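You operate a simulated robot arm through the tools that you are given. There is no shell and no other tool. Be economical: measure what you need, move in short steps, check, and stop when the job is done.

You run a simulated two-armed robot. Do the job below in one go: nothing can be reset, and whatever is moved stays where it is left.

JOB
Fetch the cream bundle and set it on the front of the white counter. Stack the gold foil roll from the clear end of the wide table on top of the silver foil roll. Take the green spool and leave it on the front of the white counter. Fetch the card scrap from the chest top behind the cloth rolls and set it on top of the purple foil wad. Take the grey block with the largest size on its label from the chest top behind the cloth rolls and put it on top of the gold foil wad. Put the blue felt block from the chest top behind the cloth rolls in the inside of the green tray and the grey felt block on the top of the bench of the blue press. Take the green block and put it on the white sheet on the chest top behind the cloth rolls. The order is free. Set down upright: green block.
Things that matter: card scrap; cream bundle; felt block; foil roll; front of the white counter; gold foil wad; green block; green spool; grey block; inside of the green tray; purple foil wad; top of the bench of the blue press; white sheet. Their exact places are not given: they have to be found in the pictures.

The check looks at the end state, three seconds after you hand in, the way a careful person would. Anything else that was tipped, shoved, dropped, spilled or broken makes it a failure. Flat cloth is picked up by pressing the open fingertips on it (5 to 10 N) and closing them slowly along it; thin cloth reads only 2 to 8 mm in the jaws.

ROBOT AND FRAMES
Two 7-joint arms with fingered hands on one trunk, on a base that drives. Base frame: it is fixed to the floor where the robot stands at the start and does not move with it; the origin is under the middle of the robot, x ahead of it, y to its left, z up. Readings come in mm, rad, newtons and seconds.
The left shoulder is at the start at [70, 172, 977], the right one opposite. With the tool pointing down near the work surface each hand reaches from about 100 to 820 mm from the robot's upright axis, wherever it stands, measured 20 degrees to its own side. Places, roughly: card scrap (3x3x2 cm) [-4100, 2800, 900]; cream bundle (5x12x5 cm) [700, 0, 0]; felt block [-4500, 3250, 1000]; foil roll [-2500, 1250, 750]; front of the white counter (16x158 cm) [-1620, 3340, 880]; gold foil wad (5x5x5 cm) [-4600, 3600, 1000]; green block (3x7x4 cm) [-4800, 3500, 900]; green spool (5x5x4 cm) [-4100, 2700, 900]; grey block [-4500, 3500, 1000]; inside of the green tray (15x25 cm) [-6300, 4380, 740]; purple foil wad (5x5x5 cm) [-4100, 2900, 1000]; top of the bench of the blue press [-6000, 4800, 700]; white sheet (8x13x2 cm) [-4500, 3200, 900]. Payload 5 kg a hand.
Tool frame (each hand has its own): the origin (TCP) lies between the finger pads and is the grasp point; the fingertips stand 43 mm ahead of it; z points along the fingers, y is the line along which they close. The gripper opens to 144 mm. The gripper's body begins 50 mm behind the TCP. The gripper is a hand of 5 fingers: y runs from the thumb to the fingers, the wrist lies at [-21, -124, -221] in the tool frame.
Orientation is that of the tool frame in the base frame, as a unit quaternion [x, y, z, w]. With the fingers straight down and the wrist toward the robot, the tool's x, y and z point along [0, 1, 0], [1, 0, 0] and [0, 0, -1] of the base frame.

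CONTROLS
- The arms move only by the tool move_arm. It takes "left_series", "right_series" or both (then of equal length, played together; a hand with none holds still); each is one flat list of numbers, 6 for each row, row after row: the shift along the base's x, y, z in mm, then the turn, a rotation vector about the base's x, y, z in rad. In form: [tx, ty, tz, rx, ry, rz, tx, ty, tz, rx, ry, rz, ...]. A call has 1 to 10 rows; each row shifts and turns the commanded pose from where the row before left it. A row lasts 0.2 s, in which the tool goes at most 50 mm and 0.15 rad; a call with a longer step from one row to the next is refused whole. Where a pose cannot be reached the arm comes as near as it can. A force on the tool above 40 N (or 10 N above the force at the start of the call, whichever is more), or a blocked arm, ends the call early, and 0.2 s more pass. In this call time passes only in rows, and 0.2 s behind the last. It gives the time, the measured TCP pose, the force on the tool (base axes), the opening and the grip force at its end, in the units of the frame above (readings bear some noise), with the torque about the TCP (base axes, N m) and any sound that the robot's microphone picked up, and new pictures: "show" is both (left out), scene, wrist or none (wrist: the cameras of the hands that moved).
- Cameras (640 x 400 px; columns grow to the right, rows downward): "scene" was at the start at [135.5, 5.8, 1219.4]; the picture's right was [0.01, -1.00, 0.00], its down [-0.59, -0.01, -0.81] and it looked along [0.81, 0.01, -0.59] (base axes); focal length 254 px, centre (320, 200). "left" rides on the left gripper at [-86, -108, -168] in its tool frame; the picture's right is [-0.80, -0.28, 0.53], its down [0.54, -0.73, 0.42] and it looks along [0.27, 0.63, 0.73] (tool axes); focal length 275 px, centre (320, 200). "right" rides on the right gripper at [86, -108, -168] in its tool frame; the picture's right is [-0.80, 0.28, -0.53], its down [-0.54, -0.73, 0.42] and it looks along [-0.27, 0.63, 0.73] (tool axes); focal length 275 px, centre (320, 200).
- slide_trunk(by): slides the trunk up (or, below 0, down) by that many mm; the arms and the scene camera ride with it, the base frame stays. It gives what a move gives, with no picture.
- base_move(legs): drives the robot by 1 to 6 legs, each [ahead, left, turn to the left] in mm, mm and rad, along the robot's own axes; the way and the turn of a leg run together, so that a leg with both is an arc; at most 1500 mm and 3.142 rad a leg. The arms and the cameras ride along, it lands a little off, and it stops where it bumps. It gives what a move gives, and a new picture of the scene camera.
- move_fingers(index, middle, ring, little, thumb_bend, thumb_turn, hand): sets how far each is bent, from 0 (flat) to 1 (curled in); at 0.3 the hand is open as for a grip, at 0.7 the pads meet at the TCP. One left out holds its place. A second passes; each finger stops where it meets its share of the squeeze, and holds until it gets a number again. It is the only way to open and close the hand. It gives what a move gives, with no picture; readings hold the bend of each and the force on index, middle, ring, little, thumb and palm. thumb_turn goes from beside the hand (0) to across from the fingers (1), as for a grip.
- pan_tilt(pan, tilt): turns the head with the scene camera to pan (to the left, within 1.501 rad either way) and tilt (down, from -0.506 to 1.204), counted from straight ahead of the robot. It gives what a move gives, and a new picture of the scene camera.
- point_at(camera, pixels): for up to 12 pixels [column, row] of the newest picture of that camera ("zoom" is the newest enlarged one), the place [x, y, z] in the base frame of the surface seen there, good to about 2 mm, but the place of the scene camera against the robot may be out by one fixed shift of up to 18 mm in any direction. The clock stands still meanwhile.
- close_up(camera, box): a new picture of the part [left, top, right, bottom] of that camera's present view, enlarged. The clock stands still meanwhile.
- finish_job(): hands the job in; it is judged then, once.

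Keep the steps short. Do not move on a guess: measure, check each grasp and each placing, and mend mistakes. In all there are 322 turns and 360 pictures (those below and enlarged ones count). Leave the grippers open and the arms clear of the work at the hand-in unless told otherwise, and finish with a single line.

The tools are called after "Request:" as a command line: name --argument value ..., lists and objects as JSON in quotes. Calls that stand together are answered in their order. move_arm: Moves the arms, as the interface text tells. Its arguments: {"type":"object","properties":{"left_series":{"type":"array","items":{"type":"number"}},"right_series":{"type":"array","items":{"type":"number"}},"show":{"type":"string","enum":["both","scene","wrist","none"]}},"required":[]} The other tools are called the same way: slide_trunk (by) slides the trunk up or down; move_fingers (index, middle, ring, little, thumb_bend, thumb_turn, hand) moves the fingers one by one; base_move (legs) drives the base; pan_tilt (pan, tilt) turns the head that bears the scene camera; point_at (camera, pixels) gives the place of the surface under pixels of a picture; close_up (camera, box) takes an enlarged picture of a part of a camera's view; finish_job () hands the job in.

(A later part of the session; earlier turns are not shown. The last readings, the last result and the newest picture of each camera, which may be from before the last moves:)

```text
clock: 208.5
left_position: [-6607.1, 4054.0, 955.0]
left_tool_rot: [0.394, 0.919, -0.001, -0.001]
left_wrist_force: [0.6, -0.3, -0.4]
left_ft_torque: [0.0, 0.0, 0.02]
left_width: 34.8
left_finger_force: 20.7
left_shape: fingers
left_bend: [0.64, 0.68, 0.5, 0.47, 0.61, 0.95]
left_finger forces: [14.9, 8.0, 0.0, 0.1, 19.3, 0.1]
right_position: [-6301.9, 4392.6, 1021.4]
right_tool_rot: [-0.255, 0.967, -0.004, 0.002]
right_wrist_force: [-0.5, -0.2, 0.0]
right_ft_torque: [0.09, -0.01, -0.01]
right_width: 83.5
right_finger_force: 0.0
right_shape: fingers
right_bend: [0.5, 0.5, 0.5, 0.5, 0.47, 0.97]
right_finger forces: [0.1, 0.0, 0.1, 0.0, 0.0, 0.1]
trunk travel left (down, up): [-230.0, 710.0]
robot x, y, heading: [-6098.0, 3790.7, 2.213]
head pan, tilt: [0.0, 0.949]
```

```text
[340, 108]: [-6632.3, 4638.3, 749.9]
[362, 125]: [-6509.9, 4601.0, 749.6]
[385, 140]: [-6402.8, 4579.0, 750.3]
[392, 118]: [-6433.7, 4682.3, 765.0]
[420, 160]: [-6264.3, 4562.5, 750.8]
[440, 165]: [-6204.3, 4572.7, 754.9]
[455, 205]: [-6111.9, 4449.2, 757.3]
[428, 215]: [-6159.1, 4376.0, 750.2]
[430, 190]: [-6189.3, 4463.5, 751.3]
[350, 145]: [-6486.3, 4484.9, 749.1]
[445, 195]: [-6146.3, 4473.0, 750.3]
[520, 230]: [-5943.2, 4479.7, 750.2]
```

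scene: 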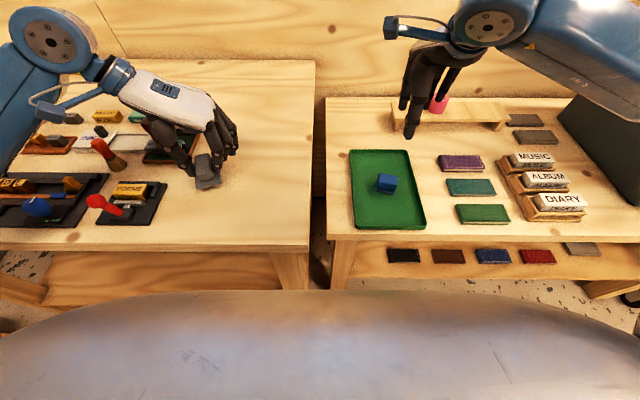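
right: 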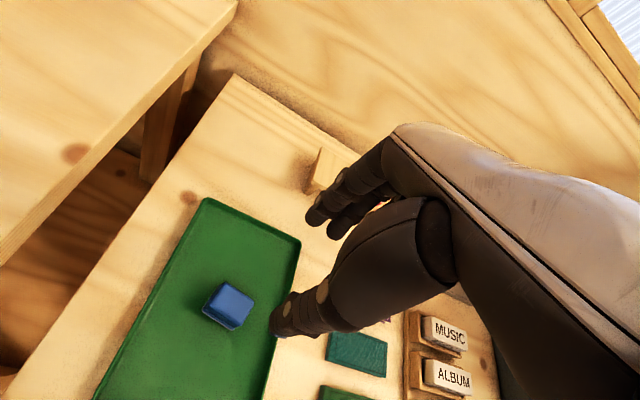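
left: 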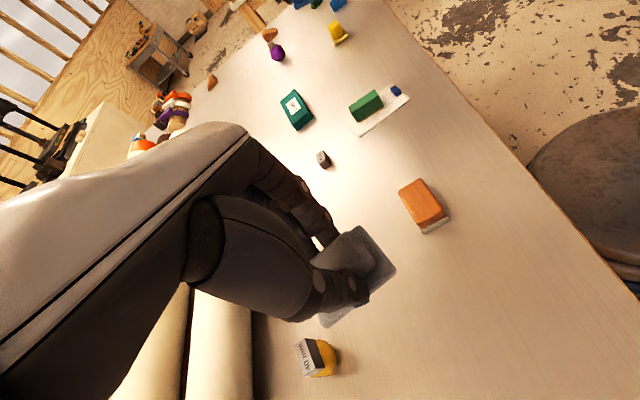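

Both spots are tight, and the front gap between the diary rack and the press is roomier. I'll raise the trunk, tuck the right hand, back off, shift right and look.

Request:
slide_trunk --by 250

Request:
move_arm --right_series '[35, -20, 10, 0, 0, 0, 35, -20, 10, 0, 0, 0, 35, -20, 10, 0, 0, 0, 35, -20, 10, 0, 0, 0]' --show "none"

Request:
base_move --legs '[[-350, 0, 0], [0, -700, 0]]'

Request:
pan_tilt --pan 0 --tilt 0.7

```text
clock: 211.1
left_position: [-6606.5, 4056.2, 1205.8]
left_tool_rot: [0.394, 0.919, -0.001, 0.0]
left_wrist_force: [0.4, -0.7, -0.8]
left_ft_torque: [-0.04, -0.02, 0.03]
left_width: 34.8
left_finger_force: 20.8
left_shape: fingers
left_bend: [0.64, 0.68, 0.5, 0.47, 0.61, 0.95]
left_finger forces: [14.9, 8.1, 0.1, 0.0, 19.2, 0.0]
right_position: [-6302.1, 4392.7, 1270.3]
right_tool_rot: [-0.254, 0.967, -0.004, 0.001]
right_wrist_force: [0.4, 0.2, -0.1]
right_ft_torque: [0.0, -0.02, -0.04]
right_width: 83.7
right_finger_force: 0.1
right_shape: fingers
right_bend: [0.5, 0.5, 0.5, 0.5, 0.47, 0.97]
right_finger forces: [0.0, 0.0, 0.0, 0.0, 0.0, 0.0]
trunk travel left (down, up): [-480.0, 460.0]
robot x, y, heading: [-6099.6, 3795.8, 2.22]
head pan, tilt: [0.0, 0.949]
```

```text
clock: 212.1
left_position: [-6604.7, 4054.4, 1204.6]
left_tool_rot: [0.395, 0.919, 0.0, -0.001]
left_wrist_force: [0.7, 0.0, -0.5]
left_ft_torque: [0.06, 0.02, 0.01]
left_width: 34.8
left_finger_force: 21.2
left_shape: fingers
left_bend: [0.64, 0.68, 0.5, 0.47, 0.61, 0.95]
left_finger forces: [14.9, 8.0, 0.0, 0.0, 19.3, 0.0]
right_position: [-6181.9, 4345.8, 1331.2]
right_tool_rot: [-0.254, 0.967, -0.004, 0.002]
right_wrist_force: [1.3, -0.8, 0.7]
right_ft_torque: [0.06, 0.04, 0.03]
right_width: 83.8
right_finger_force: 0.0
right_shape: fingers
right_bend: [0.5, 0.5, 0.5, 0.5, 0.47, 0.97]
right_finger forces: [0.1, 0.0, 0.1, 0.0, 0.1, 0.1]
right hand out of reach, approached as far as the arm can: row 3, 4
trunk travel left (down, up): [-480.0, 460.0]
robot x, y, heading: [-6098.5, 3792.2, 2.215]
head pan, tilt: [0.0, 0.949]
```

```text
clock: 217.1
left_position: [-5934.3, 4137.2, 1207.1]
left_tool_rot: [0.398, 0.918, -0.001, -0.001]
left_wrist_force: [1.3, 0.8, -0.1]
left_ft_torque: [-0.02, 0.11, 0.0]
left_width: 34.8
left_finger_force: 21.3
left_shape: fingers
left_bend: [0.64, 0.69, 0.5, 0.47, 0.61, 0.95]
left_finger forces: [15.1, 8.1, 0.0, 0.1, 19.2, 0.0]
right_position: [-5507.0, 4425.7, 1333.1]
right_tool_rot: [-0.25, 0.968, -0.004, -0.001]
right_wrist_force: [0.6, 0.3, -1.2]
right_ft_torque: [-0.02, 0.11, -0.02]
right_width: 83.6
right_finger_force: 0.1
right_shape: fingers
right_bend: [0.5, 0.5, 0.5, 0.5, 0.47, 0.98]
right_finger forces: [0.0, 0.1, 0.0, 0.0, 0.0, 0.0]
trunk travel left (down, up): [-480.0, 460.0]
robot x, y, heading: [-5428.5, 3871.2, 2.209]
head pan, tilt: [0.0, 0.949]
stopped in leg 2: the robot was blocked; the commanded pose is now the measured one
```

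scene: 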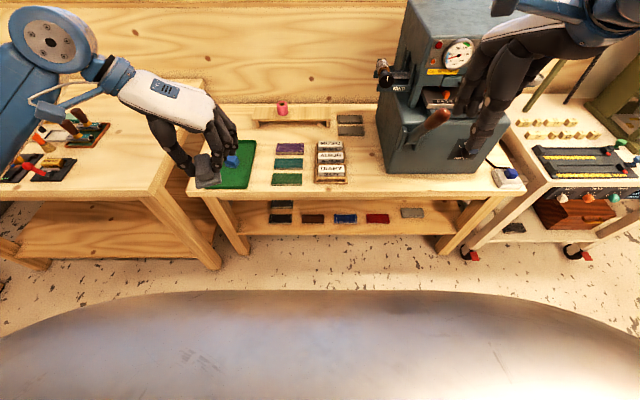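

```text
clock: 217.9
left_position: [-5937.3, 4139.2, 1205.1]
left_tool_rot: [0.398, 0.917, -0.001, -0.001]
left_wrist_force: [0.7, -0.2, -0.6]
left_ft_torque: [-0.03, 0.03, -0.05]
left_width: 34.8
left_finger_force: 21.4
left_shape: fingers
left_bend: [0.64, 0.69, 0.5, 0.47, 0.61, 0.95]
left_finger forces: [15.0, 8.2, 0.1, 0.0, 19.4, 0.0]
right_position: [-5510.9, 4429.2, 1332.0]
right_tool_rot: [-0.249, 0.968, -0.005, 0.001]
right_wrist_force: [0.0, -0.8, -0.5]
right_ft_torque: [-0.03, 0.04, 0.01]
right_width: 83.4
right_finger_force: 0.0
right_shape: fingers
right_bend: [0.5, 0.5, 0.5, 0.5, 0.47, 0.98]
right_finger forces: [0.0, 0.0, 0.0, 0.0, 0.0, 0.0]
trunk travel left (down, up): [-480.0, 460.0]
robot x, y, heading: [-5430.1, 3869.6, 2.209]
head pan, tilt: [0.0, 0.7]
```

scene: 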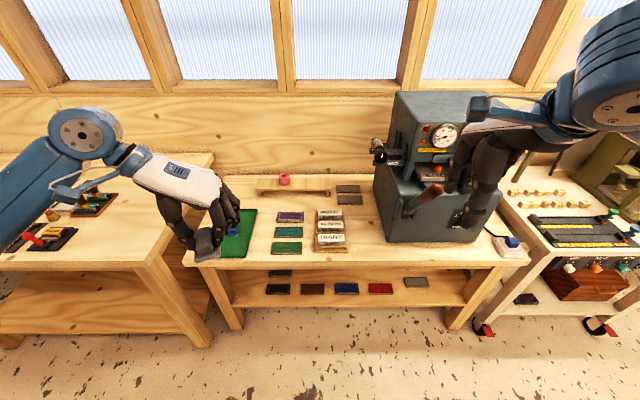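

The base touched something on its right, probably the chest's far corner. I'll step left away from it and measure the free gap between the rack and the press.

Request:
point_at --camera "scene" --pixels '[[362, 243], [362, 225], [347, 248], [347, 225], [385, 240], [378, 215], [362, 262], [300, 266], [395, 95], [480, 95], [345, 205], [440, 243]]'

Request:
close_up --camera "scene" --box '[250, 160, 450, 290]'

```text
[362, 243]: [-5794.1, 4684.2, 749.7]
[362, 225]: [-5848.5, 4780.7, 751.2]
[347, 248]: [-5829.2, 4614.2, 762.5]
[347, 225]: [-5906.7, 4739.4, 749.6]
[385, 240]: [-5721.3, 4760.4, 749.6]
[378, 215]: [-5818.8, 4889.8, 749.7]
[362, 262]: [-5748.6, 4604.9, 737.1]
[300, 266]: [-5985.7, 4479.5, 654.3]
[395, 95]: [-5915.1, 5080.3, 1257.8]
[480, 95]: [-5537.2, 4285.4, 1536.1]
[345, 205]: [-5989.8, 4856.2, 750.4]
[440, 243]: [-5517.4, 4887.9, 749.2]
```

```text
3.08 times, centred on (350, 225) of scene
```

zoom: 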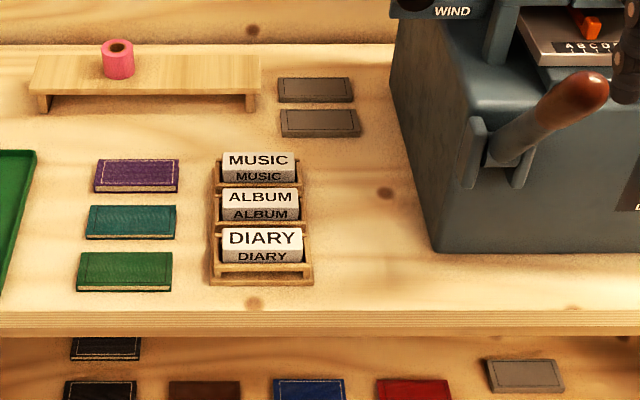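

The gap is 167 mm wide, so I'll aim for (-5785,4705). I'll raise the trunk 100 mm for clearance over the press, then drive ahead and slightly right.

Request:
slide_trunk --by 100

Request:
base_move --legs '[[323, 0, 0], [0, -110, 0]]'

Request:
pan_tilt --pan 0 --tilt 1.0

```text
clock: 219.2
left_position: [-5938.0, 4137.0, 1304.8]
left_tool_rot: [0.399, 0.917, -0.001, -0.001]
left_wrist_force: [0.2, 0.2, -1.1]
left_ft_torque: [0.0, 0.0, 0.02]
left_width: 34.6
left_finger_force: 21.3
left_shape: fingers
left_bend: [0.64, 0.69, 0.5, 0.47, 0.61, 0.95]
left_finger forces: [15.0, 7.9, 0.1, 0.0, 19.3, 0.0]
right_position: [-5512.6, 4426.9, 1431.0]
right_tool_rot: [-0.25, 0.968, -0.006, 0.001]
right_wrist_force: [0.5, 0.3, 0.0]
right_ft_torque: [0.02, -0.02, 0.01]
right_width: 83.5
right_finger_force: 0.2
right_shape: fingers
right_bend: [0.5, 0.5, 0.5, 0.5, 0.47, 0.98]
right_finger forces: [0.1, 0.0, 0.0, 0.0, 0.0, 0.0]
trunk travel left (down, up): [-580.0, 360.0]
robot x, y, heading: [-5436.1, 3870.0, 2.205]
head pan, tilt: [0.0, 0.7]
```

```text
clock: 222.2
left_position: [-6040.7, 4461.0, 1303.3]
left_tool_rot: [0.4, 0.916, -0.001, 0.0]
left_wrist_force: [-0.7, -0.9, -0.2]
left_ft_torque: [0.02, -0.05, 0.03]
left_width: 34.5
left_finger_force: 21.1
left_shape: fingers
left_bend: [0.64, 0.69, 0.5, 0.47, 0.61, 0.95]
left_finger forces: [15.0, 8.2, 0.0, 0.1, 19.4, 0.1]
right_position: [-5613.8, 4748.3, 1433.0]
right_tool_rot: [-0.249, 0.968, -0.006, 0.002]
right_wrist_force: [-1.0, -0.9, 0.0]
right_ft_torque: [-0.02, -0.04, -0.02]
right_width: 83.5
right_finger_force: 0.1
right_shape: fingers
right_bend: [0.5, 0.5, 0.5, 0.5, 0.47, 0.98]
right_finger forces: [0.0, 0.1, 0.0, 0.0, 0.1, 0.0]
trunk travel left (down, up): [-580.0, 360.0]
robot x, y, heading: [-5534.5, 4196.9, 2.2]
head pan, tilt: [0.0, 0.7]
```

scene: 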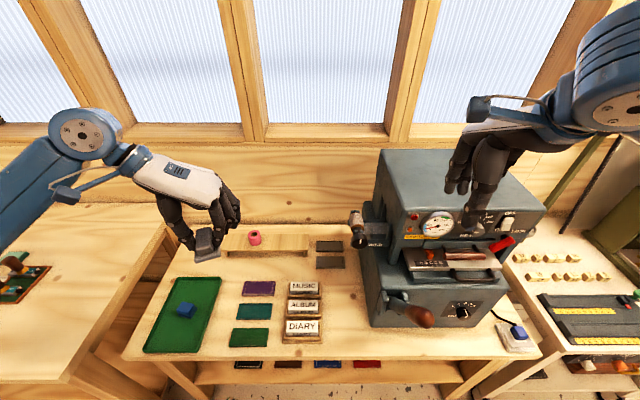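

```text
clock: 223.0
left_position: [-6035.9, 4464.1, 1304.7]
left_tool_rot: [0.4, 0.917, -0.002, 0.0]
left_wrist_force: [0.5, 0.0, -0.4]
left_ft_torque: [-0.07, 0.01, 0.01]
left_width: 34.9
left_finger_force: 20.9
left_shape: fingers
left_bend: [0.64, 0.69, 0.5, 0.47, 0.61, 0.95]
left_finger forces: [15.1, 8.2, 0.0, 0.1, 19.3, 0.0]
right_position: [-5608.7, 4750.7, 1431.8]
right_tool_rot: [-0.249, 0.969, -0.006, 0.0]
right_wrist_force: [0.7, 1.2, -0.3]
right_ft_torque: [-0.02, 0.03, -0.01]
right_width: 83.6
right_finger_force: 0.1
right_shape: fingers
right_bend: [0.5, 0.5, 0.5, 0.5, 0.47, 0.98]
right_finger forces: [0.0, 0.1, 0.1, 0.0, 0.0, 0.0]
trunk travel left (down, up): [-580.0, 360.0]
robot x, y, heading: [-5532.8, 4192.0, 2.199]
head pan, tilt: [0.0, 1.0]
```

scene: 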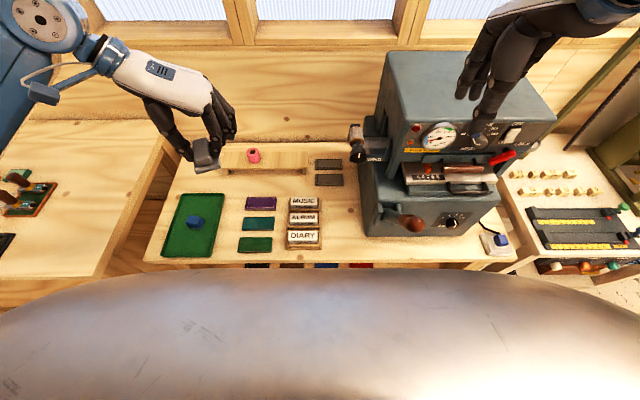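

I'll measure the press's left knob and the gap again before moving the left hand in.

Request:
point_at --camera "scene" --pixels '[[355, 135], [356, 150], [342, 230], [342, 215], [342, 248], [318, 240], [365, 235], [362, 200], [330, 255]]'

Request:
move_arm --left_series '[24, 23, 0, 0, 0, 0, 24, 23, 0, 0, 0, 0, 24, 23, 0, 0, 0, 0, 24, 23, 0, 0, 0, 0]' --show "wrist"

```text
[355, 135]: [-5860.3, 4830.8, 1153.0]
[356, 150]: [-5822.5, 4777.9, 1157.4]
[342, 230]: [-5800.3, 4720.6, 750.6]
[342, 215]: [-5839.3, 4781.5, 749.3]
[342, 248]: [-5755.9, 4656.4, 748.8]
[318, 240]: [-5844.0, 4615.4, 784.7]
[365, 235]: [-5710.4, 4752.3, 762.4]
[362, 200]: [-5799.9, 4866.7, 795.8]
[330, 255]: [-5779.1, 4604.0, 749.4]
```

```text
clock: 224.0
left_position: [-5940.1, 4557.9, 1304.9]
left_tool_rot: [0.398, 0.917, -0.001, 0.0]
left_wrist_force: [-0.8, 0.1, -0.8]
left_ft_torque: [-0.03, 0.0, -0.02]
left_width: 34.7
left_finger_force: 20.6
left_shape: fingers
left_bend: [0.64, 0.69, 0.5, 0.47, 0.61, 0.95]
left_finger forces: [14.8, 8.1, 0.0, 0.0, 19.5, 0.1]
right_position: [-5610.5, 4752.2, 1432.2]
right_tool_rot: [-0.248, 0.969, -0.005, 0.002]
right_wrist_force: [-0.3, 0.4, 0.2]
right_ft_torque: [0.01, 0.0, 0.01]
right_width: 83.6
right_finger_force: 0.1
right_shape: fingers
right_bend: [0.5, 0.5, 0.5, 0.5, 0.47, 0.98]
right_finger forces: [0.0, 0.0, 0.0, 0.1, 0.1, 0.0]
trunk travel left (down, up): [-580.0, 360.0]
robot x, y, heading: [-5534.9, 4195.6, 2.203]
head pan, tilt: [0.0, 1.0]
```

left: 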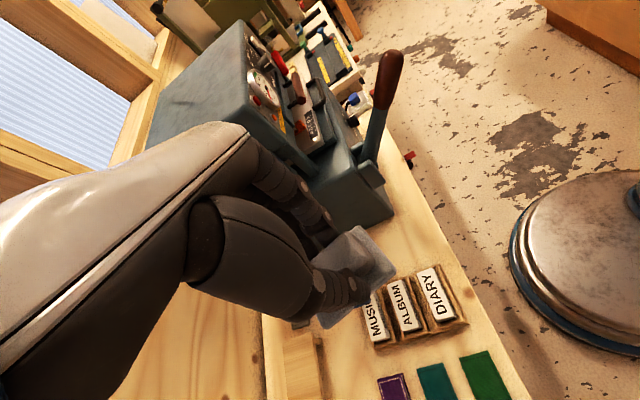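

I'll aim for (-5774,4681), which keeps the hand clear of the knob and the rack. I'm moving there at height, then descending partway.

Request:
move_arm --left_series '[33.2, 24.6, 0, 0, 0, 0, 33.2, 24.6, 0, 0, 0, 0, 33.2, 24.6, 0, 0, 0, 0, 33.2, 24.6, 0, 0, 0, 0, 33.2, 24.6, 0, 0, 0, 0, 0, 0, -45, 0, 0, 0, 0, 0, -45, 0, 0, 0, 0, 0, -45, 0, 0, 0]' --show "both"

```text
clock: 225.8
left_position: [-5774.9, 4680.5, 1169.7]
left_tool_rot: [0.4, 0.917, 0.0, -0.001]
left_wrist_force: [0.3, 0.8, -0.1]
left_ft_torque: [-0.04, -0.03, 0.0]
left_width: 34.9
left_finger_force: 20.5
left_shape: fingers
left_bend: [0.64, 0.69, 0.5, 0.47, 0.61, 0.95]
left_finger forces: [14.4, 8.3, 0.0, 0.0, 19.3, 0.0]
right_position: [-5609.2, 4750.9, 1432.8]
right_tool_rot: [-0.249, 0.969, -0.005, 0.001]
right_wrist_force: [-0.4, 0.0, 0.5]
right_ft_torque: [-0.03, 0.02, 0.04]
right_width: 83.8
right_finger_force: 0.0
right_shape: fingers
right_bend: [0.5, 0.5, 0.5, 0.5, 0.47, 0.98]
right_finger forces: [0.1, 0.1, 0.0, 0.1, 0.0, 0.1]
trunk travel left (down, up): [-580.0, 360.0]
robot x, y, heading: [-5532.2, 4194.6, 2.196]
head pan, tilt: [0.0, 1.0]
```

scene: 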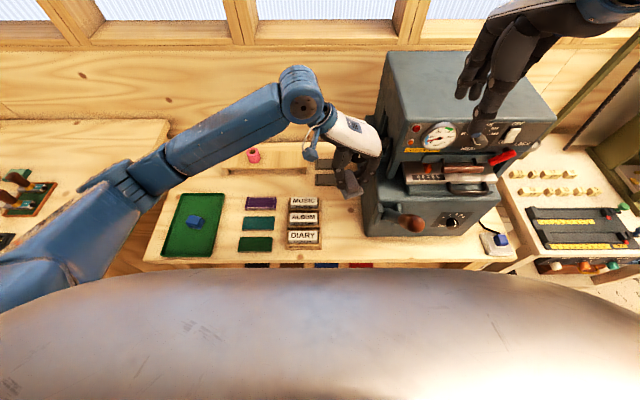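
left: 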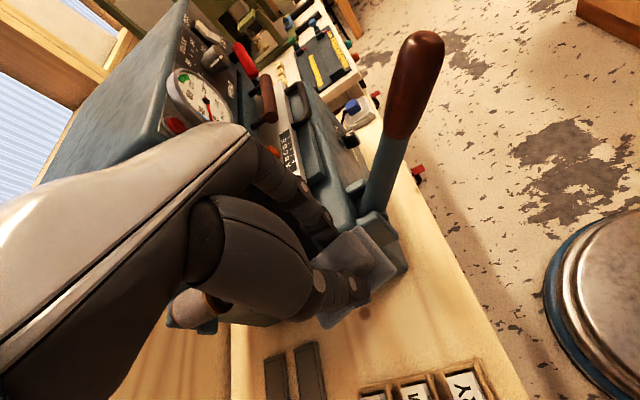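

The hand is close to the press, so I'll measure the lever, press side and knob from the left camera.

Request:
point_at --camera "left" --pixels '[[380, 190], [375, 235], [395, 262], [415, 70], [405, 265], [185, 310], [340, 215], [280, 185], [355, 190], [225, 325]]'

```text
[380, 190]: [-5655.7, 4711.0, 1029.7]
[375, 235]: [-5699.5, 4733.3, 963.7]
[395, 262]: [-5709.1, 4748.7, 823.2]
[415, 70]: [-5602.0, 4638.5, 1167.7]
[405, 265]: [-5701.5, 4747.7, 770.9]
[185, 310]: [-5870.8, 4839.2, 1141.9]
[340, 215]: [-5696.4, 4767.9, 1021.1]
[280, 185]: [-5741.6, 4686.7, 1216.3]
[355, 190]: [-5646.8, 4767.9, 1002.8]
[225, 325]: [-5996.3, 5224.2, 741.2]
```

I'll shift 16 mm left, away from the press, and descend to about z 860.

Request:
move_arm --left_series '[-13, -9.5, 0, 0, 0, 0, 0, 0, -45, 0, 0, 0, 0, 0, -45, 0, 0, 0, 0, 0, -45, 0, 0, 0, 0, 0, -45, 0, 0, 0, 0, 0, -45, 0, 0, 0]' --show "both"

```text
clock: 227.2
left_position: [-5785.3, 4673.5, 944.2]
left_tool_rot: [0.4, 0.917, 0.0, -0.001]
left_wrist_force: [0.1, 0.5, 0.0]
left_ft_torque: [0.0, 0.01, -0.01]
left_width: 34.8
left_finger_force: 21.1
left_shape: fingers
left_bend: [0.64, 0.69, 0.5, 0.47, 0.61, 0.95]
left_finger forces: [14.1, 8.2, 0.0, 0.1, 19.5, 0.1]
right_position: [-5610.2, 4751.7, 1432.5]
right_tool_rot: [-0.25, 0.968, -0.004, 0.001]
right_wrist_force: [0.1, 0.4, 0.8]
right_ft_torque: [0.02, 0.01, 0.04]
right_width: 83.6
right_finger_force: 0.0
right_shape: fingers
right_bend: [0.5, 0.5, 0.5, 0.5, 0.47, 0.98]
right_finger forces: [0.0, 0.0, 0.1, 0.0, 0.0, 0.0]
trunk travel left (down, up): [-580.0, 360.0]
robot x, y, heading: [-5531.6, 4192.2, 2.202]
head pan, tilt: [0.0, 1.0]
```

scene: 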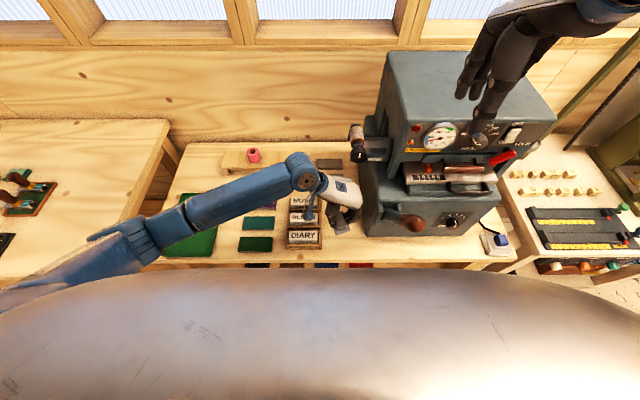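
left: 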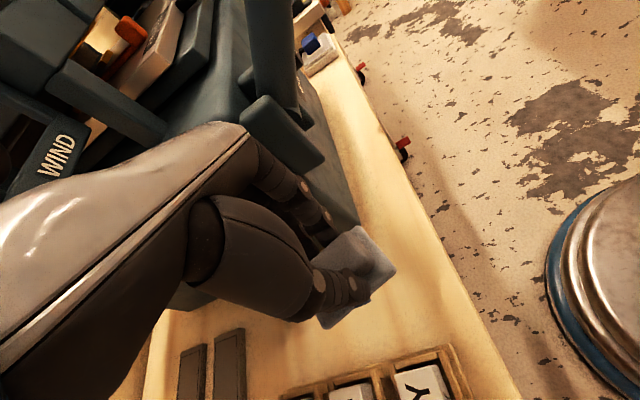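

Request:
move_arm --left_series '[-2, -1, -45, 0, 0, 0, 0, 0, -45, 0, 0, 0, 0, 0, -34, 0, 0, 0]' --show "wrist"

Request:
point_at --camera "scene" --pixels '[[125, 245], [150, 215], [180, 235], [230, 200], [90, 265]]'

```text
clock: 228.0
left_position: [-5790.6, 4669.6, 821.4]
left_tool_rot: [0.4, 0.917, 0.0, -0.001]
left_wrist_force: [0.3, -0.4, 0.5]
left_ft_torque: [0.01, -0.02, 0.01]
left_width: 34.7
left_finger_force: 20.3
left_shape: fingers
left_bend: [0.64, 0.69, 0.5, 0.47, 0.61, 0.95]
left_finger forces: [13.9, 8.2, 0.1, 0.0, 19.2, 0.0]
right_position: [-5609.1, 4750.3, 1432.4]
right_tool_rot: [-0.248, 0.969, -0.005, 0.002]
right_wrist_force: [0.7, 0.1, 0.0]
right_ft_torque: [-0.02, 0.03, -0.03]
right_width: 83.5
right_finger_force: 0.0
right_shape: fingers
right_bend: [0.5, 0.5, 0.5, 0.5, 0.47, 0.98]
right_finger forces: [0.0, 0.0, 0.0, 0.0, 0.1, 0.0]
trunk travel left (down, up): [-580.0, 360.0]
robot x, y, heading: [-5532.0, 4192.7, 2.199]
head pan, tilt: [0.0, 1.0]
```

left: 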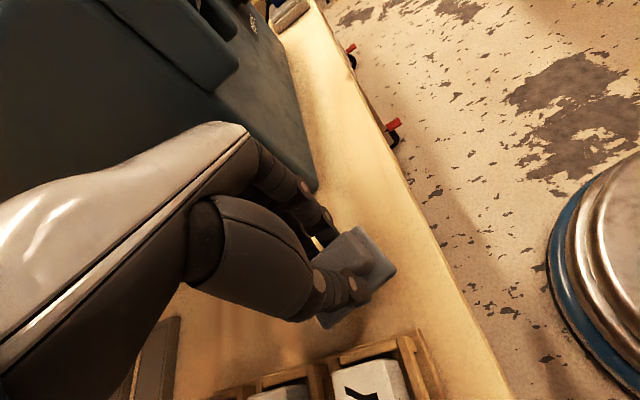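

```text
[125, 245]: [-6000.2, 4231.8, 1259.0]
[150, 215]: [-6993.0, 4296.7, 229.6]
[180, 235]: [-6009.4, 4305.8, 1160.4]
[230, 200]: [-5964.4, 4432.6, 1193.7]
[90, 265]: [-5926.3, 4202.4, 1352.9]
```

The spot below is free. I'll lower to contact.

Request:
move_arm --left_series '[0, 0, -9, 0, 0, 0, 0, 0, -6, 0, 0, 0, 0, 0, -3, 0, 0, 0]' --show "none"

Request:
move_arm --left_series '[0, 0, -2, 0, 0, 0]' --show "none"

```text
clock: 228.8
left_position: [-5789.5, 4668.7, 802.8]
left_tool_rot: [0.399, 0.917, -0.001, 0.0]
left_wrist_force: [0.7, 0.8, -0.7]
left_ft_torque: [0.0, 0.0, 0.0]
left_width: 34.9
left_finger_force: 20.6
left_shape: fingers
left_bend: [0.64, 0.69, 0.5, 0.47, 0.61, 0.95]
left_finger forces: [14.0, 8.2, 0.0, 0.1, 19.4, 0.0]
right_position: [-5609.9, 4750.8, 1433.0]
right_tool_rot: [-0.248, 0.969, -0.004, 0.001]
right_wrist_force: [-1.2, -1.1, -0.5]
right_ft_torque: [-0.02, -0.01, 0.0]
right_width: 84.0
right_finger_force: 0.0
right_shape: fingers
right_bend: [0.5, 0.5, 0.5, 0.5, 0.47, 0.98]
right_finger forces: [0.0, 0.1, 0.0, 0.0, 0.0, 0.0]
trunk travel left (down, up): [-580.0, 360.0]
robot x, y, heading: [-5532.0, 4194.0, 2.202]
head pan, tilt: [0.0, 1.0]
```

```text
clock: 229.2
left_position: [-5788.9, 4668.2, 801.4]
left_tool_rot: [0.399, 0.917, -0.001, -0.001]
left_wrist_force: [-0.1, 0.3, -1.6]
left_ft_torque: [0.02, -0.02, 0.04]
left_width: 34.6
left_finger_force: 20.8
left_shape: fingers
left_bend: [0.64, 0.69, 0.5, 0.47, 0.61, 0.95]
left_finger forces: [14.0, 8.3, 0.0, 0.0, 19.3, 0.1]
right_position: [-5609.8, 4750.5, 1431.6]
right_tool_rot: [-0.249, 0.969, -0.005, 0.001]
right_wrist_force: [-0.1, 0.4, -0.2]
right_ft_torque: [0.06, 0.05, 0.0]
right_width: 83.5
right_finger_force: 0.0
right_shape: fingers
right_bend: [0.5, 0.5, 0.5, 0.5, 0.47, 0.98]
right_finger forces: [0.0, 0.1, 0.1, 0.0, 0.0, 0.1]
trunk travel left (down, up): [-580.0, 360.0]
robot x, y, heading: [-5534.3, 4191.8, 2.201]
head pan, tilt: [0.0, 1.0]
```

Request:
move_arm --left_series '[0, 0, -2, 0, 0, 0, 0, 0, -1, 0, 0, 0]' --show "none"

```text
clock: 229.8
left_position: [-5789.5, 4669.2, 798.6]
left_tool_rot: [0.4, 0.916, 0.0, -0.001]
left_wrist_force: [-0.8, 0.6, 5.3]
left_ft_torque: [-0.22, 0.0, -0.08]
left_width: 34.5
left_finger_force: 22.8
left_shape: fingers
left_bend: [0.64, 0.69, 0.5, 0.47, 0.61, 0.95]
left_finger forces: [17.1, 8.1, 0.0, 0.0, 20.0, 0.0]
right_position: [-5609.7, 4750.8, 1433.1]
right_tool_rot: [-0.248, 0.969, -0.004, 0.002]
right_wrist_force: [-0.4, 0.3, 0.0]
right_ft_torque: [0.0, 0.02, 0.03]
right_width: 83.5
right_finger_force: 0.1
right_shape: fingers
right_bend: [0.5, 0.5, 0.5, 0.5, 0.47, 0.98]
right_finger forces: [0.0, 0.0, 0.0, 0.0, 0.0, 0.1]
trunk travel left (down, up): [-580.0, 360.0]
robot x, y, heading: [-5533.0, 4194.1, 2.2]
head pan, tilt: [0.0, 1.0]
```

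It has touched at 5 N. I'll release and lift straight up.

Request:
move_fingers --hand "left" --index 0.59 --middle 0.63 --thumb_bend 0.56

Request:
move_fingers --hand "left" --index 0.53 --middle 0.55 --thumb_bend 0.52

Request:
move_arm --left_series '[0, 0, 10, 0, 0, 0, 0, 0, 30, 0, 0, 0, 0, 0, 45, 0, 0, 0, 0, 0, 45, 0, 0, 0, 0, 0, 45, 0, 0, 0, 0, 0, 45, 0, 0, 0, 0, 0, 45, 0, 0, 0, 0, 0, 45, 0, 0, 0, 0, 0, 45, 0, 0, 0, 0, 0, 45, 0, 0, 0]' --show "both"

```text
clock: 230.8
left_position: [-5789.9, 4667.8, 797.4]
left_tool_rot: [0.4, 0.916, -0.001, 0.0]
left_wrist_force: [-0.9, -0.1, 3.1]
left_ft_torque: [0.03, 0.01, -0.02]
left_width: 50.9
left_finger_force: 0.7
left_shape: fingers
left_bend: [0.59, 0.64, 0.5, 0.47, 0.56, 0.97]
left_finger forces: [0.1, 2.6, 0.0, 0.0, 0.0, 0.0]
right_position: [-5609.9, 4749.8, 1432.8]
right_tool_rot: [-0.249, 0.969, -0.004, 0.002]
right_wrist_force: [-0.2, -0.3, -0.2]
right_ft_torque: [0.01, 0.02, -0.01]
right_width: 84.0
right_finger_force: 0.0
right_shape: fingers
right_bend: [0.5, 0.5, 0.5, 0.5, 0.47, 0.98]
right_finger forces: [0.0, 0.0, 0.1, 0.1, 0.1, 0.0]
trunk travel left (down, up): [-580.0, 360.0]
robot x, y, heading: [-5534.2, 4193.7, 2.201]
head pan, tilt: [0.0, 1.0]
```

```text
clock: 231.8
left_position: [-5789.1, 4669.3, 798.1]
left_tool_rot: [0.4, 0.917, -0.002, -0.001]
left_wrist_force: [0.3, 0.0, 0.1]
left_ft_torque: [0.02, -0.03, -0.01]
left_width: 69.0
left_finger_force: 0.1
left_shape: fingers
left_bend: [0.53, 0.55, 0.5, 0.47, 0.52, 0.97]
left_finger forces: [0.1, 0.0, 0.1, 0.0, 0.0, 0.0]
right_position: [-5610.0, 4750.8, 1432.8]
right_tool_rot: [-0.249, 0.969, -0.005, 0.001]
right_wrist_force: [0.0, -1.1, 0.7]
right_ft_torque: [0.04, -0.01, 0.0]
right_width: 83.4
right_finger_force: 0.0
right_shape: fingers
right_bend: [0.5, 0.5, 0.5, 0.5, 0.47, 0.98]
right_finger forces: [0.1, 0.1, 0.1, 0.0, 0.0, 0.0]
trunk travel left (down, up): [-580.0, 360.0]
robot x, y, heading: [-5533.3, 4193.9, 2.205]
head pan, tilt: [0.0, 1.0]
```

```text
clock: 234.0
left_position: [-5786.7, 4665.4, 1194.3]
left_tool_rot: [0.399, 0.917, -0.002, 0.0]
left_wrist_force: [0.6, -0.2, -0.9]
left_ft_torque: [0.03, -0.03, 0.0]
left_width: 69.2
left_finger_force: 0.1
left_shape: fingers
left_bend: [0.53, 0.55, 0.5, 0.47, 0.52, 0.97]
left_finger forces: [0.0, 0.0, 0.0, 0.0, 0.0, 0.0]
right_position: [-5608.9, 4750.3, 1432.0]
right_tool_rot: [-0.248, 0.969, -0.006, 0.002]
right_wrist_force: [0.1, -0.2, 1.0]
right_ft_torque: [0.06, -0.01, 0.0]
right_width: 83.8
right_finger_force: 0.0
right_shape: fingers
right_bend: [0.5, 0.5, 0.5, 0.5, 0.47, 0.98]
right_finger forces: [0.1, 0.0, 0.0, 0.1, 0.0, 0.1]
trunk travel left (down, up): [-580.0, 360.0]
robot x, y, heading: [-5532.6, 4194.9, 2.2]
head pan, tilt: [0.0, 1.0]
```

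scene: 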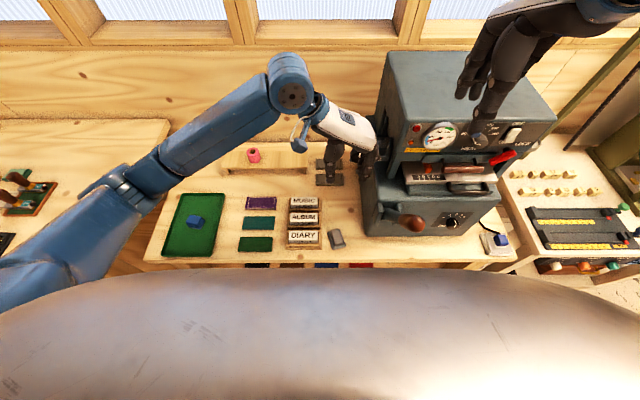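
left: 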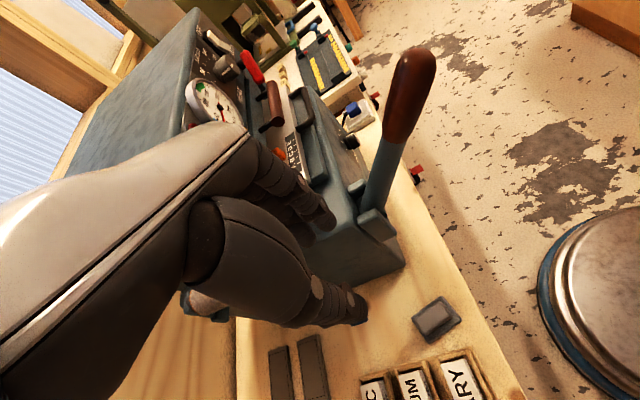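

The grey felt block rests on the press bench. I'll draw the left hand up and left, then drive back to the chest for the green spool.

Request:
move_arm --left_series '[0, 0, 40, 0, 0, 0, 0, 0, 30, 0, 0, 0, -28, -21, 10, 0, 0, 0, -28, -21, 10, 0, 0, 0, -28, -21, 10, 0, 0, 0, -28, -21, 0, 0, 0, 0, -28, -21, 0, 0, 0, 0, -28, -21, 0, 0, 0, 0]' --show "none"

Request:
base_move --legs '[[0, 300, 0], [-1143, 243, 0], [0, 0, -1.55]]'

```text
clock: 235.8
left_position: [-5959.9, 4541.6, 1300.8]
left_tool_rot: [0.4, 0.916, -0.001, 0.0]
left_wrist_force: [-0.2, -0.2, 0.5]
left_ft_torque: [0.01, -0.02, 0.03]
left_width: 69.5
left_finger_force: 0.1
left_shape: fingers
left_bend: [0.53, 0.55, 0.5, 0.47, 0.52, 0.97]
left_finger forces: [0.0, 0.1, 0.1, 0.0, 0.1, 0.1]
right_position: [-5610.5, 4748.1, 1432.8]
right_tool_rot: [-0.249, 0.968, -0.004, 0.002]
right_wrist_force: [-0.2, -0.7, 0.1]
right_ft_torque: [0.04, 0.03, -0.01]
right_width: 83.8
right_finger_force: 0.1
right_shape: fingers
right_bend: [0.5, 0.5, 0.5, 0.5, 0.47, 0.98]
right_finger forces: [0.0, 0.0, 0.0, 0.0, 0.0, 0.0]
trunk travel left (down, up): [-580.0, 360.0]
robot x, y, heading: [-5531.9, 4196.2, 2.197]
head pan, tilt: [0.0, 1.0]
```

```text
clock: 247.2
left_position: [-4932.3, 3372.5, 1301.6]
left_tool_rot: [0.935, 0.353, 0.0, -0.001]
left_wrist_force: [0.2, 0.6, -0.5]
left_ft_torque: [0.03, 0.03, 0.01]
left_width: 69.1
left_finger_force: 0.1
left_shape: fingers
left_bend: [0.53, 0.55, 0.5, 0.47, 0.52, 0.97]
left_finger forces: [0.0, 0.0, 0.0, 0.0, 0.1, 0.1]
right_position: [-4734.5, 3016.7, 1432.6]
right_tool_rot: [0.521, 0.854, -0.004, -0.003]
right_wrist_force: [0.2, -0.2, 0.0]
right_ft_torque: [0.01, -0.05, -0.01]
right_width: 83.6
right_finger_force: 0.1
right_shape: fingers
right_bend: [0.5, 0.5, 0.5, 0.5, 0.47, 0.98]
right_finger forces: [0.0, 0.1, 0.0, 0.0, 0.0, 0.1]
trunk travel left (down, up): [-580.0, 360.0]
robot x, y, heading: [-5295.9, 2948.5, 0.606]
head pan, tilt: [0.0, 1.0]
```

scene: 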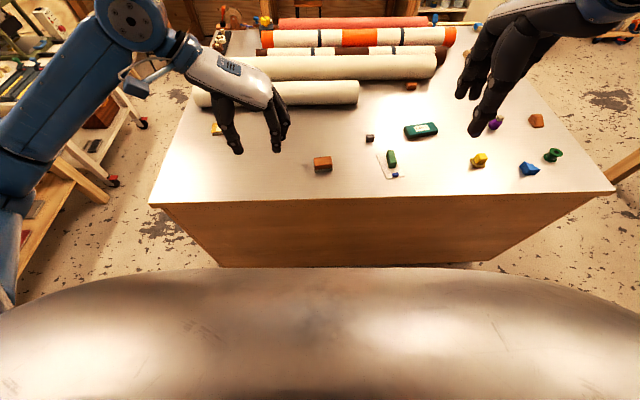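

The chest looks undisturbed. I'll drive along it to the spool and look.

Request:
base_move --legs '[[243, -788, 0], [0, 0, 0.04]]'

Request:
slide_trunk --by -200

Request:
pan_tilt --pan 0 --tilt 0.75

```text
clock: 252.0
left_position: [-4298.7, 2869.3, 1300.7]
left_tool_rot: [0.926, 0.379, -0.001, -0.002]
left_wrist_force: [-0.9, -0.1, 0.5]
left_ft_torque: [0.04, 0.01, 0.0]
left_width: 69.5
left_finger_force: 0.1
left_shape: fingers
left_bend: [0.53, 0.55, 0.5, 0.47, 0.52, 0.97]
left_finger forces: [0.0, 0.0, 0.1, 0.0, 0.0, 0.0]
right_position: [-4082.2, 2525.6, 1432.6]
right_tool_rot: [0.497, 0.868, -0.005, -0.003]
right_wrist_force: [0.5, 0.4, -0.2]
right_ft_torque: [0.08, 0.02, -0.02]
right_width: 83.5
right_finger_force: 0.0
right_shape: fingers
right_bend: [0.5, 0.5, 0.5, 0.5, 0.47, 0.98]
right_finger forces: [0.1, 0.0, 0.1, 0.0, 0.0, 0.1]
trunk travel left (down, up): [-580.0, 360.0]
robot x, y, heading: [-4633.2, 2433.5, 0.658]
head pan, tilt: [0.0, 1.0]
```

scene: 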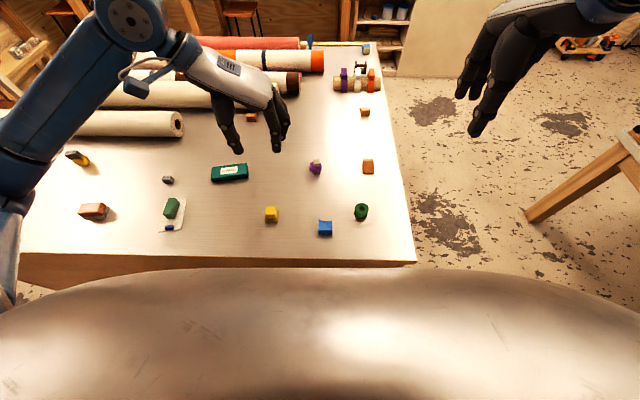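

```text
clock: 254.2
left_position: [-4300.6, 2870.4, 1099.6]
left_tool_rot: [0.925, 0.379, -0.001, -0.001]
left_wrist_force: [0.3, -0.2, -0.1]
left_ft_torque: [0.01, 0.04, 0.01]
left_width: 69.3
left_finger_force: 0.0
left_shape: fingers
left_bend: [0.53, 0.55, 0.5, 0.47, 0.52, 0.97]
left_finger forces: [0.1, 0.0, 0.0, 0.0, 0.1, 0.0]
right_position: [-4083.5, 2527.5, 1232.7]
right_tool_rot: [0.497, 0.868, -0.004, -0.003]
right_wrist_force: [-0.5, 0.6, -0.2]
right_ft_torque: [-0.02, -0.03, 0.03]
right_width: 83.4
right_finger_force: 0.0
right_shape: fingers
right_bend: [0.5, 0.5, 0.5, 0.5, 0.47, 0.98]
right_finger forces: [0.0, 0.0, 0.0, 0.1, 0.1, 0.0]
trunk travel left (down, up): [-380.0, 560.0]
robot x, y, heading: [-4634.2, 2437.1, 0.657]
head pan, tilt: [0.0, 1.0]
```

```text
clock: 254.9
left_position: [-4299.8, 2871.6, 1102.2]
left_tool_rot: [0.926, 0.378, 0.0, -0.002]
left_wrist_force: [0.0, 0.7, -0.4]
left_ft_torque: [0.0, -0.01, -0.01]
left_width: 69.3
left_finger_force: 0.1
left_shape: fingers
left_bend: [0.53, 0.55, 0.5, 0.47, 0.52, 0.97]
left_finger forces: [0.0, 0.1, 0.0, 0.0, 0.0, 0.1]
right_position: [-4082.1, 2527.0, 1233.8]
right_tool_rot: [0.497, 0.868, -0.005, -0.002]
right_wrist_force: [-0.5, -0.4, 0.5]
right_ft_torque: [0.0, 0.0, -0.01]
right_width: 83.7
right_finger_force: 0.0
right_shape: fingers
right_bend: [0.5, 0.5, 0.5, 0.5, 0.47, 0.98]
right_finger forces: [0.1, 0.1, 0.0, 0.0, 0.0, 0.0]
trunk travel left (down, up): [-380.0, 560.0]
robot x, y, heading: [-4638.6, 2432.6, 0.662]
head pan, tilt: [0.0, 0.75]
```

scene: 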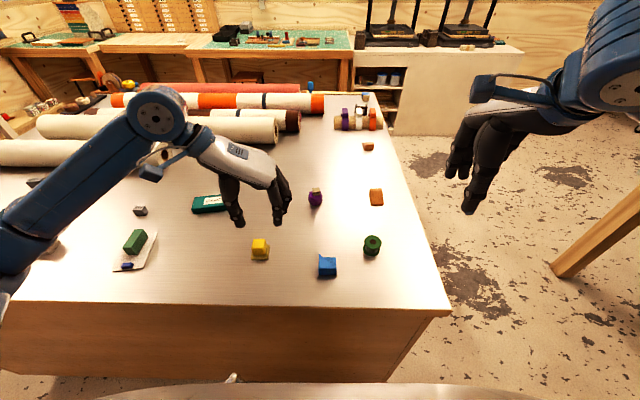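

I'll lift the left arm out of the way and lower the right hand a little to measure the spool.

Request:
move_arm --left_series '[-20, -15, 30, 0, 0, 0, -20, -15, 30, 0, 0, 0, -20, -15, 30, 0, 0, 0]' --right_series '[10, 0, -30, 0, 0, 0, 10, 0, -30, 0, 0, 0, 10, 0, -20, 0, 0, 0]' --show "wrist"

Request:
close_up --camera "right" --box '[60, 100, 260, 300]'

```text
clock: 255.7
left_position: [-4357.2, 2825.4, 1192.5]
left_tool_rot: [0.926, 0.379, 0.0, -0.002]
left_wrist_force: [-0.7, 0.1, -0.6]
left_ft_torque: [0.03, -0.02, -0.03]
left_width: 69.3
left_finger_force: 0.2
left_shape: fingers
left_bend: [0.53, 0.55, 0.5, 0.47, 0.52, 0.97]
left_finger forces: [0.0, 0.1, 0.1, 0.0, 0.0, 0.1]
right_position: [-4048.9, 2531.2, 1157.9]
right_tool_rot: [0.497, 0.868, -0.005, -0.002]
right_wrist_force: [-0.3, -0.1, -0.1]
right_ft_torque: [0.02, -0.01, -0.02]
right_width: 83.7
right_finger_force: 0.1
right_shape: fingers
right_bend: [0.5, 0.5, 0.5, 0.5, 0.47, 0.98]
right_finger forces: [0.0, 0.0, 0.0, 0.1, 0.0, 0.1]
right hand out of reach, approached as far as the arm can: row 1
trunk travel left (down, up): [-380.0, 560.0]
robot x, y, heading: [-4638.0, 2435.5, 0.66]
head pan, tilt: [0.0, 0.75]
```

right: 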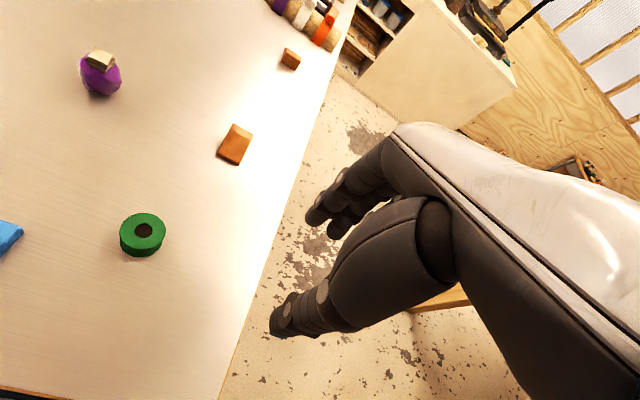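
left: 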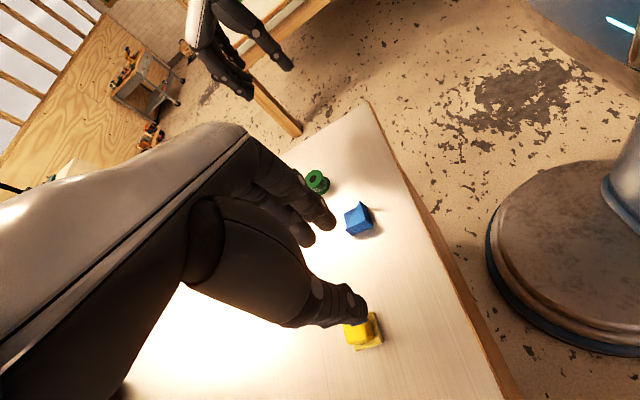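

```text
2.00 times, centred on (160, 200) of right
```

zoom: 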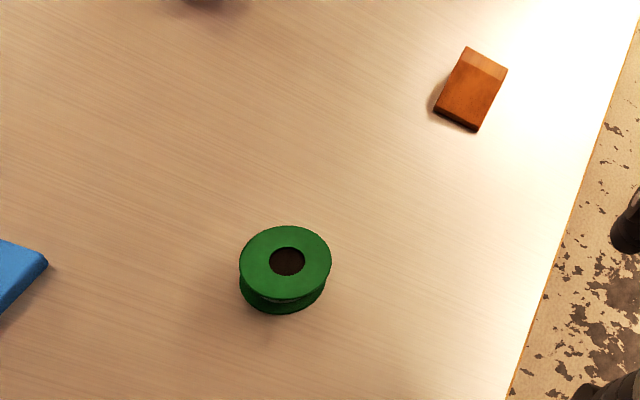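

Request:
point_at --camera "zoom" --pixels '[[243, 264], [328, 258], [290, 229], [284, 297], [256, 240], [318, 284]]'

```text
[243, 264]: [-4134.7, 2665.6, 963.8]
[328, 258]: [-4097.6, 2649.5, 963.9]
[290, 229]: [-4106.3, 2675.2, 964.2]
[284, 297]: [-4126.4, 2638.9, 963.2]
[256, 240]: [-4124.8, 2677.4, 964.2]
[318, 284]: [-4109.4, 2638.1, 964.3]
```

The spool's centre is (-4116,2657.5), with its flange at z 964 and 42 mm across. I'll move above it and descend.

Request:
move_arm --right_series '[-16, 32, -25, 0, 0, 0, -16, 32, -25, 0, 0, 0, -16, 32, -25, 0, 0, 0, -16, 32, -25, 0, 0, 0, 0, 0, -30, 0, 0, 0]' --show "wrist"

Request:
close_up --camera "right" --box '[180, 180, 380, 350]'

```text
clock: 256.9
left_position: [-4358.6, 2824.6, 1192.2]
left_tool_rot: [0.926, 0.379, 0.0, -0.002]
left_wrist_force: [-0.1, -0.5, 0.9]
left_ft_torque: [0.04, 0.0, 0.02]
left_width: 69.0
left_finger_force: 0.1
left_shape: fingers
left_bend: [0.53, 0.55, 0.5, 0.47, 0.52, 0.97]
left_finger forces: [0.0, 0.0, 0.0, 0.1, 0.0, 0.0]
right_position: [-4111.5, 2660.0, 1027.2]
right_tool_rot: [0.497, 0.868, -0.003, -0.003]
right_wrist_force: [-0.7, -0.4, -0.3]
right_ft_torque: [0.02, 0.04, -0.01]
right_width: 83.7
right_finger_force: 0.0
right_shape: fingers
right_bend: [0.5, 0.5, 0.5, 0.5, 0.47, 0.98]
right_finger forces: [0.0, 0.0, 0.0, 0.0, 0.0, 0.0]
trunk travel left (down, up): [-380.0, 560.0]
robot x, y, heading: [-4637.8, 2434.2, 0.661]
head pan, tilt: [0.0, 0.75]
```

right: 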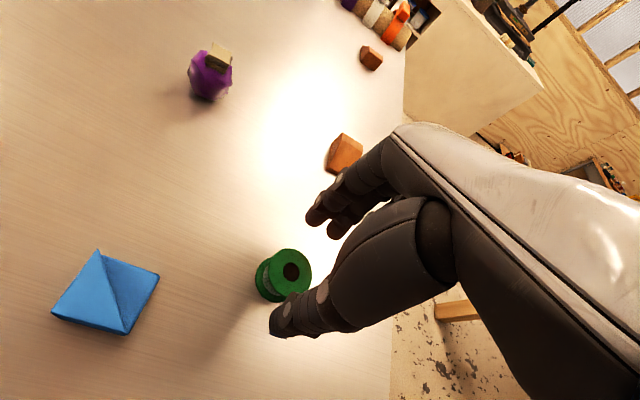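

```text
2.35 times, centred on (280, 265) of right
```

zoom: 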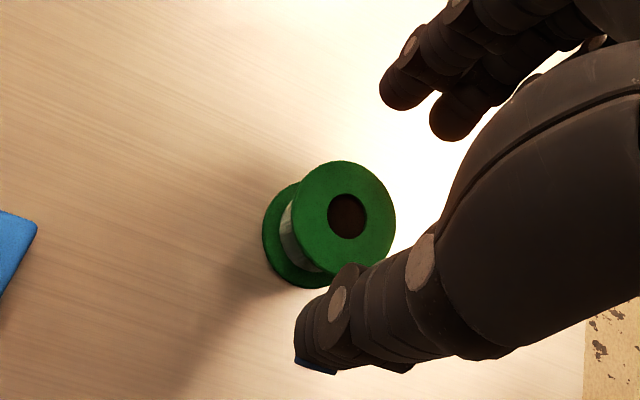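

Request:
move_arm --right_series '[0, 0, -20, 0, 0, 0, 0, 0, -16, 0, 0, 0, 0, 0, -10, 0, 0, 0]' --show "none"

Request:
move_fingers --hand "right" --index 0.72 --middle 0.72 --thumb_bend 0.7

Request:
close_up --camera "right" --box '[180, 180, 380, 350]'

```text
clock: 257.7
left_position: [-4358.5, 2826.3, 1192.3]
left_tool_rot: [0.926, 0.378, 0.0, -0.001]
left_wrist_force: [-0.5, -0.3, 1.3]
left_ft_torque: [-0.03, -0.01, -0.01]
left_width: 69.2
left_finger_force: 0.0
left_shape: fingers
left_bend: [0.53, 0.55, 0.5, 0.47, 0.52, 0.97]
left_finger forces: [0.1, 0.0, 0.1, 0.1, 0.0, 0.1]
right_position: [-4111.5, 2657.3, 980.9]
right_tool_rot: [0.497, 0.868, -0.004, -0.003]
right_wrist_force: [0.3, 0.6, -0.1]
right_ft_torque: [-0.01, 0.02, 0.02]
right_width: 83.9
right_finger_force: 0.1
right_shape: fingers
right_bend: [0.5, 0.5, 0.5, 0.5, 0.47, 0.98]
right_finger forces: [0.1, 0.0, 0.1, 0.0, 0.0, 0.1]
trunk travel left (down, up): [-380.0, 560.0]
robot x, y, heading: [-4637.8, 2438.4, 0.658]
head pan, tilt: [0.0, 0.75]
```

```text
clock: 258.7
left_position: [-4359.1, 2826.3, 1192.1]
left_tool_rot: [0.926, 0.379, -0.001, -0.001]
left_wrist_force: [-0.1, 0.2, 1.1]
left_ft_torque: [-0.02, 0.02, -0.02]
left_width: 69.2
left_finger_force: 0.1
left_shape: fingers
left_bend: [0.53, 0.55, 0.5, 0.47, 0.52, 0.97]
left_finger forces: [0.0, 0.1, 0.0, 0.1, 0.0, 0.1]
right_position: [-4111.9, 2657.9, 981.5]
right_tool_rot: [0.497, 0.868, -0.005, -0.003]
right_wrist_force: [0.8, -0.9, 0.4]
right_ft_torque: [0.0, 0.0, 0.0]
right_width: 43.1
right_finger_force: 17.4
right_shape: fingers
right_bend: [0.63, 0.66, 0.5, 0.5, 0.59, 0.96]
right_finger forces: [9.9, 7.5, 0.0, 0.1, 17.9, 0.0]
trunk travel left (down, up): [-380.0, 560.0]
robot x, y, heading: [-4639.1, 2433.3, 0.656]
head pan, tilt: [0.0, 0.75]
```

```text
2.35 times, centred on (280, 265) of right
```

zoom: 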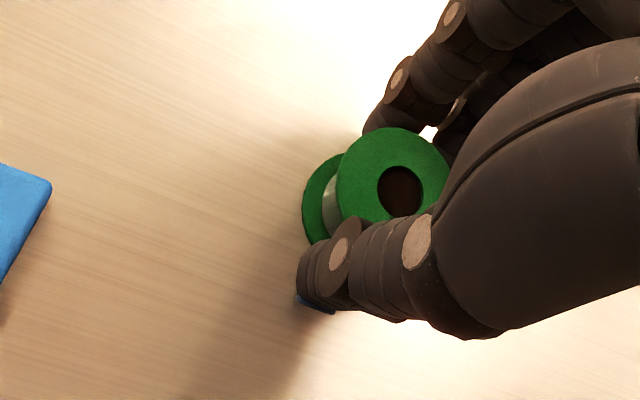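

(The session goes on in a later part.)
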